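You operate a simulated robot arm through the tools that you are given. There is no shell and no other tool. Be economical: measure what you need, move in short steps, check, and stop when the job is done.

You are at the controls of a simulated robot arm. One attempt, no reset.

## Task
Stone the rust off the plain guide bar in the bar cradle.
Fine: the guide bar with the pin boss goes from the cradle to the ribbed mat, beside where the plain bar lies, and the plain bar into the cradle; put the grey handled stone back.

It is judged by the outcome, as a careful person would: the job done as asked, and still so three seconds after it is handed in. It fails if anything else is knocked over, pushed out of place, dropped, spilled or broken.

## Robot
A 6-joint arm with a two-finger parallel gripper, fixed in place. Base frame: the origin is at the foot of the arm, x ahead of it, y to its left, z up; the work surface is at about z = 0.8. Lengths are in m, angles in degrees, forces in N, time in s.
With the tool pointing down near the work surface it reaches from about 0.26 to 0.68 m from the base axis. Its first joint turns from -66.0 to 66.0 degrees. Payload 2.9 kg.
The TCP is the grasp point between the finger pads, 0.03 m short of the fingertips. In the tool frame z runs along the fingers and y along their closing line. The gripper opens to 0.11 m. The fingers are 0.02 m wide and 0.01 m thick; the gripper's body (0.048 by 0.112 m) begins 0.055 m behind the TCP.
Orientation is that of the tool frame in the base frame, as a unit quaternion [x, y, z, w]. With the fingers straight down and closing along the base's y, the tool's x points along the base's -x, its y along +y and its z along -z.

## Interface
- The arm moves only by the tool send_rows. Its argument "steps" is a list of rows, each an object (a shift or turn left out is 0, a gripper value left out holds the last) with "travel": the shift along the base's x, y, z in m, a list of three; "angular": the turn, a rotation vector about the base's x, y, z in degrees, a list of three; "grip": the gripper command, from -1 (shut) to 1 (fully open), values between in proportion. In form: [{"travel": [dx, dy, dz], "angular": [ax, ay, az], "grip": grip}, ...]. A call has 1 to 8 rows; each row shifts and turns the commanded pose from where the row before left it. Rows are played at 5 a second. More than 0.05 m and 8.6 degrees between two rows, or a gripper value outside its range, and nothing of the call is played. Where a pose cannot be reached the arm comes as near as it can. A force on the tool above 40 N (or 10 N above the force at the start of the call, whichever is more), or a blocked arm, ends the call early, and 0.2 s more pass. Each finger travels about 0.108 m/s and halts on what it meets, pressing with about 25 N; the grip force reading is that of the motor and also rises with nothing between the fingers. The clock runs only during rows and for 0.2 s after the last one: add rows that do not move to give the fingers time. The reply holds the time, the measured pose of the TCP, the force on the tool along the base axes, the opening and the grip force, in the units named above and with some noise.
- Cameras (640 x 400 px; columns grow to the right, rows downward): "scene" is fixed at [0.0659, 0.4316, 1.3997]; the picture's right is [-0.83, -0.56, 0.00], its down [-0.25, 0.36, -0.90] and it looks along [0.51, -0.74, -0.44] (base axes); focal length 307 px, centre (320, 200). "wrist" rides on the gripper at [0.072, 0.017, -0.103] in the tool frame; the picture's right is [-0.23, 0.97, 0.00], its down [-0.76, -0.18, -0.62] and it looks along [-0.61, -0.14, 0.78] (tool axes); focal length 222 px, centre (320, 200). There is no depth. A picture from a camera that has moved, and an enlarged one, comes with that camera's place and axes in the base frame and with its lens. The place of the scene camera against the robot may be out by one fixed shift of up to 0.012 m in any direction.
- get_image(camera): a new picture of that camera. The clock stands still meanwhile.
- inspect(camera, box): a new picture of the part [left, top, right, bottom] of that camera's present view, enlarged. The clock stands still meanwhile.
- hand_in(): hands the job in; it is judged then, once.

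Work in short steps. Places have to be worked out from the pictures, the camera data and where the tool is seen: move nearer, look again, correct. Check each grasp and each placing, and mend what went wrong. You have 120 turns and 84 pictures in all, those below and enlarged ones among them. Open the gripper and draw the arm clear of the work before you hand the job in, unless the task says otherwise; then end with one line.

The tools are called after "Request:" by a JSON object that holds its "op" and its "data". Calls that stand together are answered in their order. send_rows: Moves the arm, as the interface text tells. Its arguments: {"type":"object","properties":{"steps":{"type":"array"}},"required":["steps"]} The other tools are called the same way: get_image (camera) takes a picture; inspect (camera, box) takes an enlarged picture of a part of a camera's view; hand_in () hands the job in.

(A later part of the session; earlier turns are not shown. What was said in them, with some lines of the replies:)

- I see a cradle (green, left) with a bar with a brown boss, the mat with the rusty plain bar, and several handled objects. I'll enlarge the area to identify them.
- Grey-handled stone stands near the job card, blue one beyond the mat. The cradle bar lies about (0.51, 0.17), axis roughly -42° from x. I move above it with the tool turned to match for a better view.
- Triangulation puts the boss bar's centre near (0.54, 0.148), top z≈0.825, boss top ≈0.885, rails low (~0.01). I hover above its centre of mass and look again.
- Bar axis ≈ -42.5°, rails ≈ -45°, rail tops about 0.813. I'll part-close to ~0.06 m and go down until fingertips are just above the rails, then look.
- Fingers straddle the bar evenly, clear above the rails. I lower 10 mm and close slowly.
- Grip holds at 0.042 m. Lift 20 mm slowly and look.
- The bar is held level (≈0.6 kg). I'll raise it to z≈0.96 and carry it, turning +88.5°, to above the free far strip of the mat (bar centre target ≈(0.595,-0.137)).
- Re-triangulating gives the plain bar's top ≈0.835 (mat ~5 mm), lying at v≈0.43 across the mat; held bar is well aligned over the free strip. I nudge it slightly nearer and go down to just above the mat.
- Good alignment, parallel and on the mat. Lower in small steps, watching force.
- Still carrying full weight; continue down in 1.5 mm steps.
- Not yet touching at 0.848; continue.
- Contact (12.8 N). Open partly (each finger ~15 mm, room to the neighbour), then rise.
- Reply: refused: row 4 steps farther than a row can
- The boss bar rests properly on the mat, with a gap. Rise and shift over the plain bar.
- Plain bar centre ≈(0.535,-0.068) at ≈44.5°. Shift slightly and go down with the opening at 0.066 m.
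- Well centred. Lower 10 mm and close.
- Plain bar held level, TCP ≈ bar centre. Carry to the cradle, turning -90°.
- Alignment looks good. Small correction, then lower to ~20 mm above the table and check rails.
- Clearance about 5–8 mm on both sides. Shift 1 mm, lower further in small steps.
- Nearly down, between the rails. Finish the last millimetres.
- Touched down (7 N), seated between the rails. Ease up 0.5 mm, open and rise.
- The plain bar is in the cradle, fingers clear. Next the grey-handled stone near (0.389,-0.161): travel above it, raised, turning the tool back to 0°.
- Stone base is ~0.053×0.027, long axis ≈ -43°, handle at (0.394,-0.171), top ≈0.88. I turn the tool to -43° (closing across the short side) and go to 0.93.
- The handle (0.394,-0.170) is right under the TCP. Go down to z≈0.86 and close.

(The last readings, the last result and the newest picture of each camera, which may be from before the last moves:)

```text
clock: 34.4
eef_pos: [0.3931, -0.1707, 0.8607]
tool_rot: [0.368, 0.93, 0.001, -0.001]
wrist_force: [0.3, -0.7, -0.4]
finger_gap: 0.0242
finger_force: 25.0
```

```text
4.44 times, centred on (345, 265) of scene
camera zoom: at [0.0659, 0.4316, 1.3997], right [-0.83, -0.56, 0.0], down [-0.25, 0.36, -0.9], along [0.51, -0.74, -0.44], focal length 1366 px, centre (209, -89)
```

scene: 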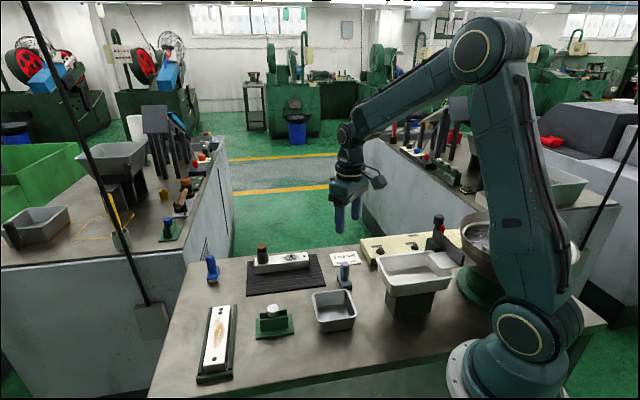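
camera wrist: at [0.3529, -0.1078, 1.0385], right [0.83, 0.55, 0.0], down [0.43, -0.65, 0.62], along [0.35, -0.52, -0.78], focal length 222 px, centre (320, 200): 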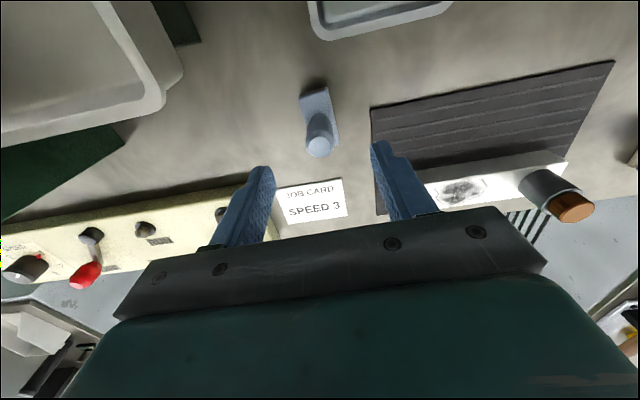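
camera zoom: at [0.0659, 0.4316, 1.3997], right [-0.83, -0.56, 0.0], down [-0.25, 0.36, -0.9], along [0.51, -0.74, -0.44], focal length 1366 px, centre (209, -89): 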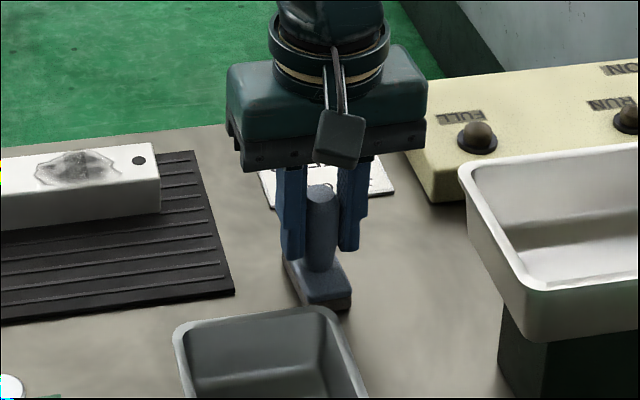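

Gripped handle at 0.024 m. Lift straight up and check.

Request:
{"op": "send_rows", "data": {"steps": [{"travel": [0, 0, 0.005]}, {"travel": [0, 0, 0.03]}, {"travel": [0, 0, 0.04]}, {"travel": [0, 0, 0.04]}, {}]}}

Request:
{"op": "get_image", "data": {"camera": "wrist"}}

Request:
{"op": "inspect", "data": {"camera": "scene", "box": [295, 180, 395, 310]}}

```text
clock: 35.6
eef_pos: [0.397, -0.1669, 0.9761]
tool_rot: [0.368, 0.93, 0.0, 0.0]
wrist_force: [0.6, -0.2, -1.1]
finger_gap: 0.024
finger_force: 25.1
```

```text
40 pictures are left
camera wrist: at [0.3556, -0.1056, 1.0789], right [0.83, 0.56, 0.0], down [0.43, -0.65, 0.62], along [0.35, -0.52, -0.78], focal length 222 px, centre (320, 200)
```

wrist: 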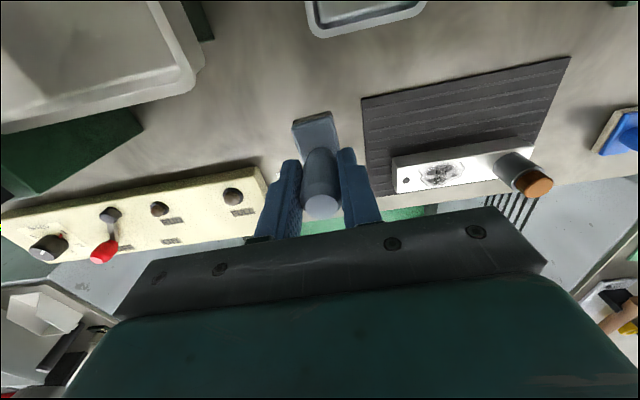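

```text
3.08 times, centred on (345, 245) of scene
camera zoom: at [0.0659, 0.4316, 1.3997], right [-0.83, -0.56, 0.0], down [-0.25, 0.36, -0.9], along [0.51, -0.74, -0.44], focal length 946 px, centre (243, 62)
```

zoom: 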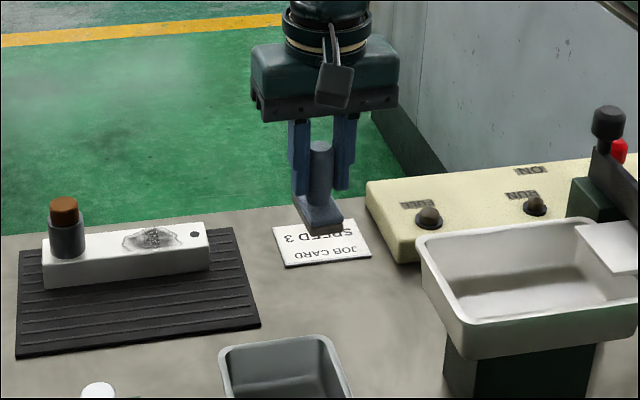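

Stone held upright. Carry it over the rust patch at about (0.53, 0.154).

Request:
{"op": "send_rows", "data": {"steps": [{"travel": [0.017, 0.0405, 0], "angular": [0, 0, -0.22]}, {"travel": [0.017, 0.0405, 0], "angular": [0, 0, -0.22]}, {"travel": [0.017, 0.0405, 0], "angular": [0, 0, -0.22]}, {"travel": [0.017, 0.0405, 0], "angular": [0, 0, -0.22]}, {"travel": [0.017, 0.0405, 0], "angular": [0, 0, -0.22]}, {"travel": [0.017, 0.0405, 0], "angular": [0, 0, -0.22]}, {"travel": [0.017, 0.0405, 0], "angular": [0, 0, -0.22]}, {"travel": [0.017, 0.0405, 0], "angular": [0, 0, -0.22]}]}}

Request:
{"op": "send_rows", "data": {"steps": [{"travel": [0, 0, -0.035]}, {"travel": [0, 0, -0.03]}, {}]}}

Request:
{"op": "inspect", "data": {"camera": "scene", "box": [180, 250, 270, 390]}}

Request:
{"op": "get_image", "data": {"camera": "wrist"}}

```text
clock: 37.4
eef_pos: [0.5309, 0.1536, 0.9746]
tool_rot: [0.382, 0.924, 0.0, 0.0]
wrist_force: [0.5, 0.7, -0.8]
finger_gap: 0.024
finger_force: 24.9
```

```text
clock: 38.2
eef_pos: [0.5307, 0.155, 0.9112]
tool_rot: [0.382, 0.924, 0.0, -0.001]
wrist_force: [0.9, 0.3, -0.9]
finger_gap: 0.0238
finger_force: 25.2
```

```text
2.86 times, centred on (225, 320) of scene
camera zoom: at [0.0659, 0.4316, 1.3997], right [-0.83, -0.56, 0.0], down [-0.25, 0.36, -0.9], along [0.51, -0.74, -0.44], focal length 878 px, centre (591, -143)
```

zoom: 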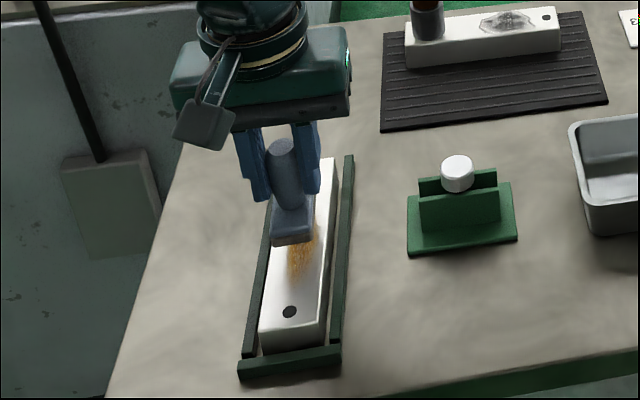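

```text
37 pictures are left
camera wrist: at [0.4908, 0.2185, 1.0141], right [0.85, 0.53, 0.0], down [0.41, -0.66, 0.62], along [0.33, -0.53, -0.78], focal length 222 px, centre (320, 200)
```

wrist: 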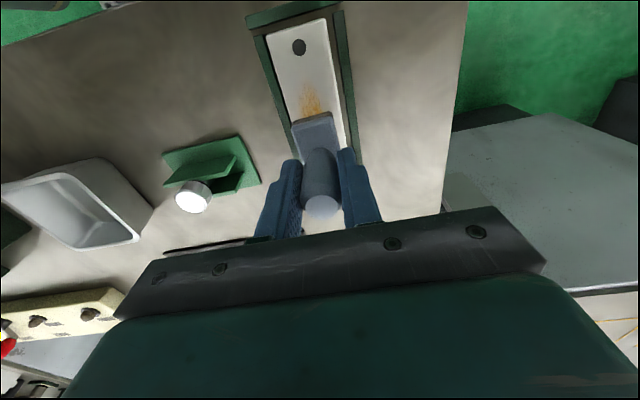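

Stone over the patch, axes aligned. Descend gently to contact (expected TCP ≈0.890).

Request:
{"op": "send_rows", "data": {"steps": [{"travel": [0, 0, -0.012]}, {"travel": [0, 0, -0.005]}, {"travel": [0, 0, -0.002]}, {}]}}

```text
clock: 39.2
eef_pos: [0.5308, 0.154, 0.8913]
tool_rot: [0.382, 0.924, 0.0, 0.0]
wrist_force: [-0.2, 0.5, -1.0]
finger_gap: 0.0239
finger_force: 24.8
```

Request:
{"op": "send_rows", "data": {"steps": [{"travel": [0, 0, -0.0015]}, {"travel": [0, 0, -0.001]}, {}]}}

```text
clock: 40.0
eef_pos: [0.5311, 0.1546, 0.8907]
tool_rot: [0.382, 0.924, 0.0, 0.0]
wrist_force: [-3.2, 0.2, 7.9]
finger_gap: 0.0239
finger_force: 24.6
```

In contact at ~8 N. Begin a short trial stroke toward the stop and back.

Request:
{"op": "send_rows", "data": {"steps": [{"travel": [-0.007, 0.007, 0]}, {"travel": [-0.007, 0.007, 0]}, {"travel": [0.007, -0.007, 0]}, {"travel": [0.007, -0.007, 0]}, {"travel": [0.007, -0.007, 0]}, {"travel": [0.007, -0.007, 0]}, {"travel": [-0.007, 0.007, 0]}, {"travel": [-0.007, 0.007, 0]}]}}

Request:
{"op": "inspect", "data": {"camera": "scene", "box": [180, 250, 270, 390]}}

Request:
{"op": "get_image", "data": {"camera": "wrist"}}

```text
clock: 41.8
eef_pos: [0.5291, 0.1551, 0.8902]
tool_rot: [0.382, 0.924, 0.0, 0.0]
wrist_force: [2.8, -2.0, 6.1]
finger_gap: 0.0242
finger_force: 24.9
```

```text
2.86 times, centred on (225, 320) of scene
camera zoom: at [0.0658, 0.4315, 1.3997], right [-0.83, -0.56, 0.0], down [-0.25, 0.36, -0.9], along [0.51, -0.74, -0.44], focal length 878 px, centre (591, -143)
```

zoom: 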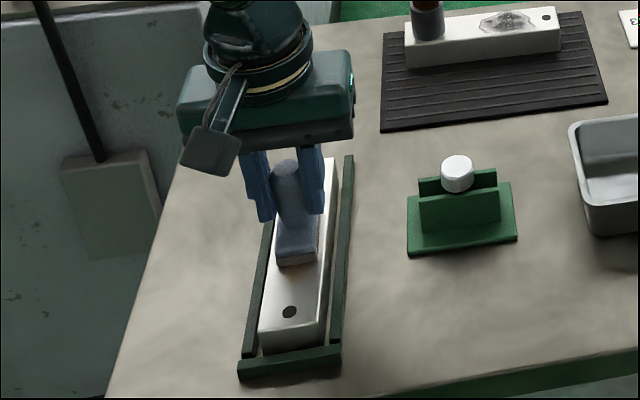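

```text
35 pictures are left
camera wrist: at [0.4903, 0.2185, 0.9936], right [0.85, 0.53, 0.0], down [0.41, -0.66, 0.62], along [0.33, -0.53, -0.78], focal length 222 px, centre (320, 200)
```

wrist: 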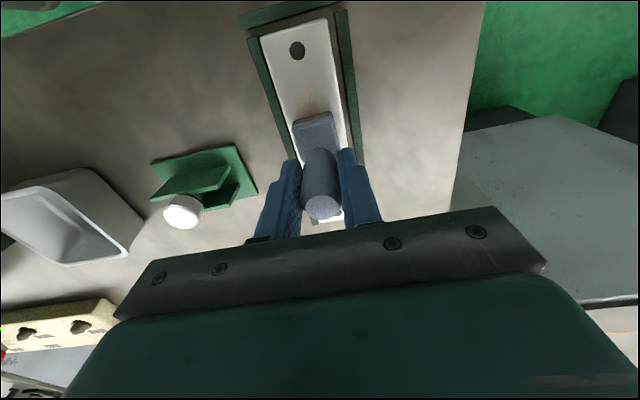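

Rust is already fading near the stone and the bar stays put. Longer strokes now, ±30 mm.

Request:
{"op": "send_rows", "data": {"steps": [{"travel": [-0.01, 0.01, 0]}, {"travel": [-0.01, 0.01, 0]}, {"travel": [0.01, -0.01, 0]}, {"travel": [0.01, -0.01, 0]}, {"travel": [0.01, -0.01, 0]}, {"travel": [0.01, -0.01, 0]}, {"travel": [-0.01, 0.01, 0]}, {"travel": [-0.01, 0.01, 0]}]}}

Request:
{"op": "send_rows", "data": {"steps": [{"travel": [-0.008, 0.012, 0]}, {"travel": [-0.01, 0.01, 0]}, {"travel": [0.01, -0.01, 0]}, {"travel": [0.01, -0.01, 0]}, {"travel": [0.01, -0.01, 0]}, {"travel": [0.01, -0.01, 0]}, {"travel": [-0.01, 0.01, 0]}, {"travel": [-0.012, 0.008, 0]}]}}

Request:
{"op": "send_rows", "data": {"steps": [{"travel": [-0.013, 0.007, 0]}, {"travel": [-0.01, 0.01, 0]}, {"travel": [0.01, -0.01, 0]}, {"travel": [0.01, -0.01, 0]}, {"travel": [0.01, -0.01, 0]}, {"travel": [0.01, -0.01, 0]}, {"travel": [-0.01, 0.01, 0]}, {"travel": [-0.007, 0.013, 0]}]}}

Request:
{"op": "send_rows", "data": {"steps": [{"travel": [0, 0, 0.01]}, {"travel": [0, 0, 0.03]}, {"travel": [0.028, -0.028, 0.02]}, {"travel": [0.028, -0.028, 0.02]}, {}]}}

Request:
{"op": "get_image", "data": {"camera": "wrist"}}

Request:
{"op": "inspect", "data": {"camera": "scene", "box": [180, 250, 270, 390]}}

```text
clock: 43.6
eef_pos: [0.5313, 0.1531, 0.8905]
tool_rot: [0.383, 0.924, 0.0, 0.002]
wrist_force: [3.1, -2.2, 10.6]
finger_gap: 0.0238
finger_force: 24.4
```

```text
clock: 45.4
eef_pos: [0.5312, 0.153, 0.8896]
tool_rot: [0.381, 0.925, 0.001, 0.001]
wrist_force: [3.4, -2.6, 10.1]
finger_gap: 0.0239
finger_force: 24.7
```

```text
clock: 47.2
eef_pos: [0.5308, 0.1523, 0.8901]
tool_rot: [0.381, 0.924, 0.0, 0.0]
wrist_force: [-0.3, -1.2, 5.3]
finger_gap: 0.0238
finger_force: 25.6
```

```text
clock: 48.4
eef_pos: [0.5871, 0.0983, 0.97]
tool_rot: [0.381, 0.925, 0.0, 0.0]
wrist_force: [-0.3, -0.2, -1.1]
finger_gap: 0.024
finger_force: 24.7
```

```text
34 pictures are left
camera wrist: at [0.5473, 0.1625, 1.0724], right [0.85, 0.53, 0.0], down [0.41, -0.66, 0.62], along [0.33, -0.53, -0.78], focal length 222 px, centre (320, 200)
```

wrist: 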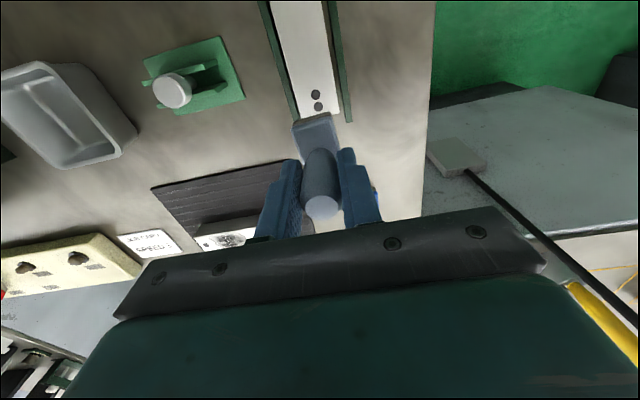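

```text
2.86 times, centred on (225, 320) of scene
camera zoom: at [0.0659, 0.4316, 1.3997], right [-0.83, -0.56, 0.0], down [-0.25, 0.36, -0.9], along [0.51, -0.74, -0.44], focal length 878 px, centre (591, -143)
```

zoom: 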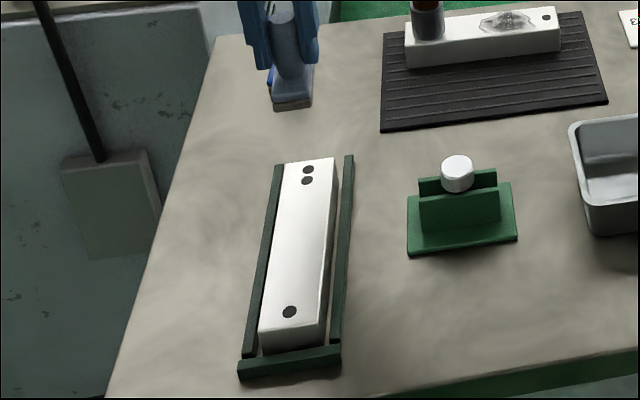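

The bar looks clean; a closer look to confirm nothing remains.

Request:
{"op": "inspect", "data": {"camera": "scene", "box": [200, 300, 245, 375]}}

Request:
{"op": "inspect", "data": {"camera": "wrist", "box": [255, 0, 365, 120]}}

```text
5.33 times, centred on (222, 338) of scene
camera zoom: at [0.0659, 0.4316, 1.3997], right [-0.83, -0.56, 0.0], down [-0.25, 0.36, -0.9], along [0.51, -0.74, -0.44], focal length 1639 px, centre (840, -533)
```

zoom: 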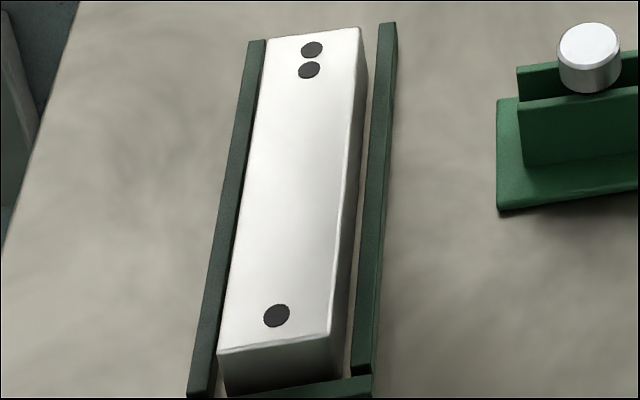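

```text
3.33 times, centred on (310, 60) of wrist
camera zoom: at [0.5473, 0.1625, 1.0724], right [0.85, 0.53, 0.0], down [0.41, -0.66, 0.62], along [0.33, -0.53, -0.78], focal length 740 px, centre (353, 667)
```

zoom: 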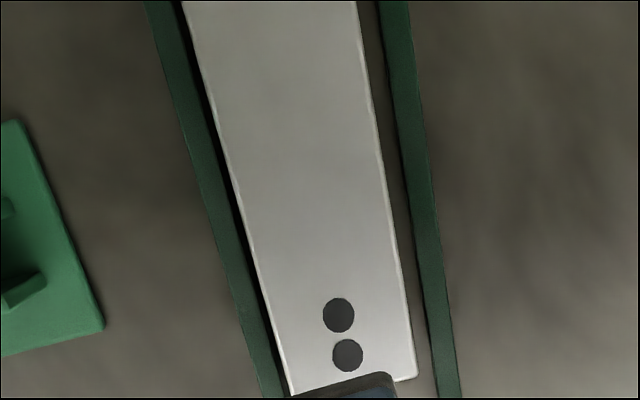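

Fully clean. Carry the stone back to its spot (0.3935,-0.1707), restoring the tool angle.

Request:
{"op": "send_rows", "data": {"steps": [{"travel": [-0.0242, -0.0336, 0], "angular": [0, 0, 0.2]}, {"travel": [-0.0242, -0.0336, 0], "angular": [0, 0, 0.2]}, {"travel": [-0.0242, -0.0336, 0], "angular": [0, 0, 0.2]}, {"travel": [-0.0242, -0.0336, 0], "angular": [0, 0, 0.2]}, {"travel": [-0.0242, -0.0336, 0], "angular": [0, 0, 0.2]}, {"travel": [-0.0242, -0.0336, 0], "angular": [0, 0, 0.2]}, {"travel": [-0.0242, -0.0336, 0], "angular": [0, 0, 0.2]}, {"travel": [-0.0242, -0.0336, 0], "angular": [0, 0, 0.2]}]}}

Request:
{"op": "send_rows", "data": {"steps": [{"travel": [0, 0, -0.04]}, {"travel": [0, 0, -0.04]}, {"travel": [0, 0, -0.018]}, {}]}}

Request:
{"op": "inspect", "data": {"camera": "scene", "box": [295, 220, 395, 310]}}

```text
clock: 50.2
eef_pos: [0.3924, -0.1703, 0.9708]
tool_rot: [0.368, 0.93, 0.0, 0.0]
wrist_force: [-0.8, 0.1, -0.9]
finger_gap: 0.0238
finger_force: 24.9
```

```text
clock: 51.2
eef_pos: [0.3956, -0.1703, 0.8748]
tool_rot: [0.368, 0.93, 0.0, -0.001]
wrist_force: [-0.1, 0.9, -1.9]
finger_gap: 0.0241
finger_force: 24.5
```

```text
4.44 times, centred on (345, 265) of scene
camera zoom: at [0.0659, 0.4316, 1.3997], right [-0.83, -0.56, 0.0], down [-0.25, 0.36, -0.9], along [0.51, -0.74, -0.44], focal length 1366 px, centre (209, -89)
```

zoom: 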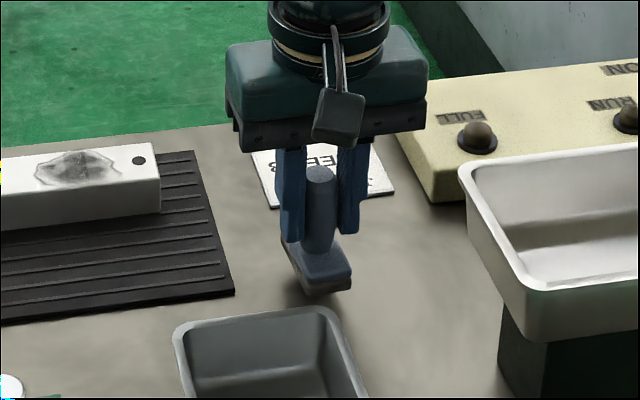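

Aligned with its old place. Lower in small steps to contact.

Request:
{"op": "send_rows", "data": {"steps": [{"travel": [0, 0, -0.007]}, {"travel": [0, 0, -0.004]}, {"travel": [0, 0, -0.002]}, {}]}}

```text
clock: 52.2
eef_pos: [0.3947, -0.1718, 0.8593]
tool_rot: [0.368, 0.93, 0.0, 0.0]
wrist_force: [-1.2, -0.2, 1.2]
finger_gap: 0.0238
finger_force: 25.3
```

Request:
{"op": "send_rows", "data": {"steps": [{"travel": [0, 0, -0.001]}, {}]}}

```text
clock: 52.8
eef_pos: [0.3937, -0.1714, 0.8591]
tool_rot: [0.369, 0.929, 0.0, 0.0]
wrist_force: [-2.3, 1.4, 18.3]
finger_gap: 0.0241
finger_force: 24.9
```

Down (contact). Ease off, open, rise clear.

Request:
{"op": "send_rows", "data": {"steps": [{"travel": [0, 0, 0.001]}, {"grip": -0.4}, {"grip": -0.1}, {"grip": 0.1}, {"travel": [0, 0, 0.03]}, {"travel": [0, 0, 0.04]}, {"travel": [0, 0, 0.045]}, {"travel": [0, 0, 0.045]}]}}

Request:
{"op": "send_rows", "data": {"steps": [{"travel": [-0.01, 0, 0.045]}, {"travel": [-0.01, 0, 0.045]}, {}]}}

Request:
{"op": "get_image", "data": {"camera": "scene"}}

Request:
{"op": "inspect", "data": {"camera": "scene", "box": [180, 230, 380, 390]}}

Request:
{"op": "inspect", "data": {"camera": "scene", "box": [315, 240, 385, 310]}}

```text
clock: 54.6
eef_pos: [0.3932, -0.1716, 1.0193]
tool_rot: [0.369, 0.929, 0.0, 0.0]
wrist_force: [0.4, 0.5, -0.6]
finger_gap: 0.0604
finger_force: 0.0
```

```text
clock: 55.4
eef_pos: [0.3717, -0.1718, 1.1072]
tool_rot: [0.369, 0.929, 0.0, 0.0]
wrist_force: [0.9, -0.1, -0.2]
finger_gap: 0.0605
finger_force: 0.1
```

```text
29 pictures are left
```

scene: 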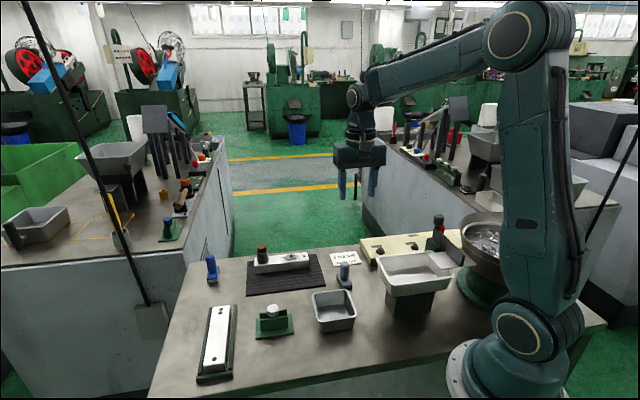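

```text
2.50 times, centred on (280, 310) of scene
camera zoom: at [0.0658, 0.4316, 1.3997], right [-0.83, -0.56, 0.0], down [-0.25, 0.36, -0.9], along [0.51, -0.74, -0.44], focal length 768 px, centre (420, -75)
```

zoom: 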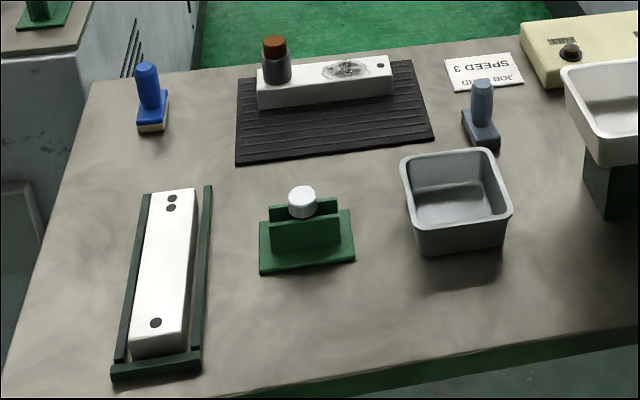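

```text
5.71 times, centred on (350, 275) of scene
camera zoom: at [0.0658, 0.4316, 1.3997], right [-0.83, -0.56, 0.0], down [-0.25, 0.36, -0.9], along [0.51, -0.74, -0.44], focal length 1756 px, centre (149, -229)
```

zoom: 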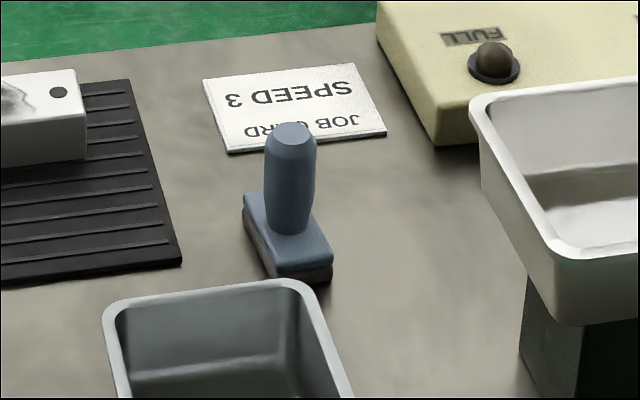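

The plain bar is clean in the cradle, the boss bar sits on the mat, and the stone is exactly where it was. The gripper is open and clear, so I hand in.

Request:
{"op": "hand_in", "data": {}}

```text
The job is handed in.
```

The plain guide bar is stoned clean and in the cradle, the guide bar with the pin boss lies on the ribbed mat beside where the plain bar was, and the grey-handled stone is back in its place.
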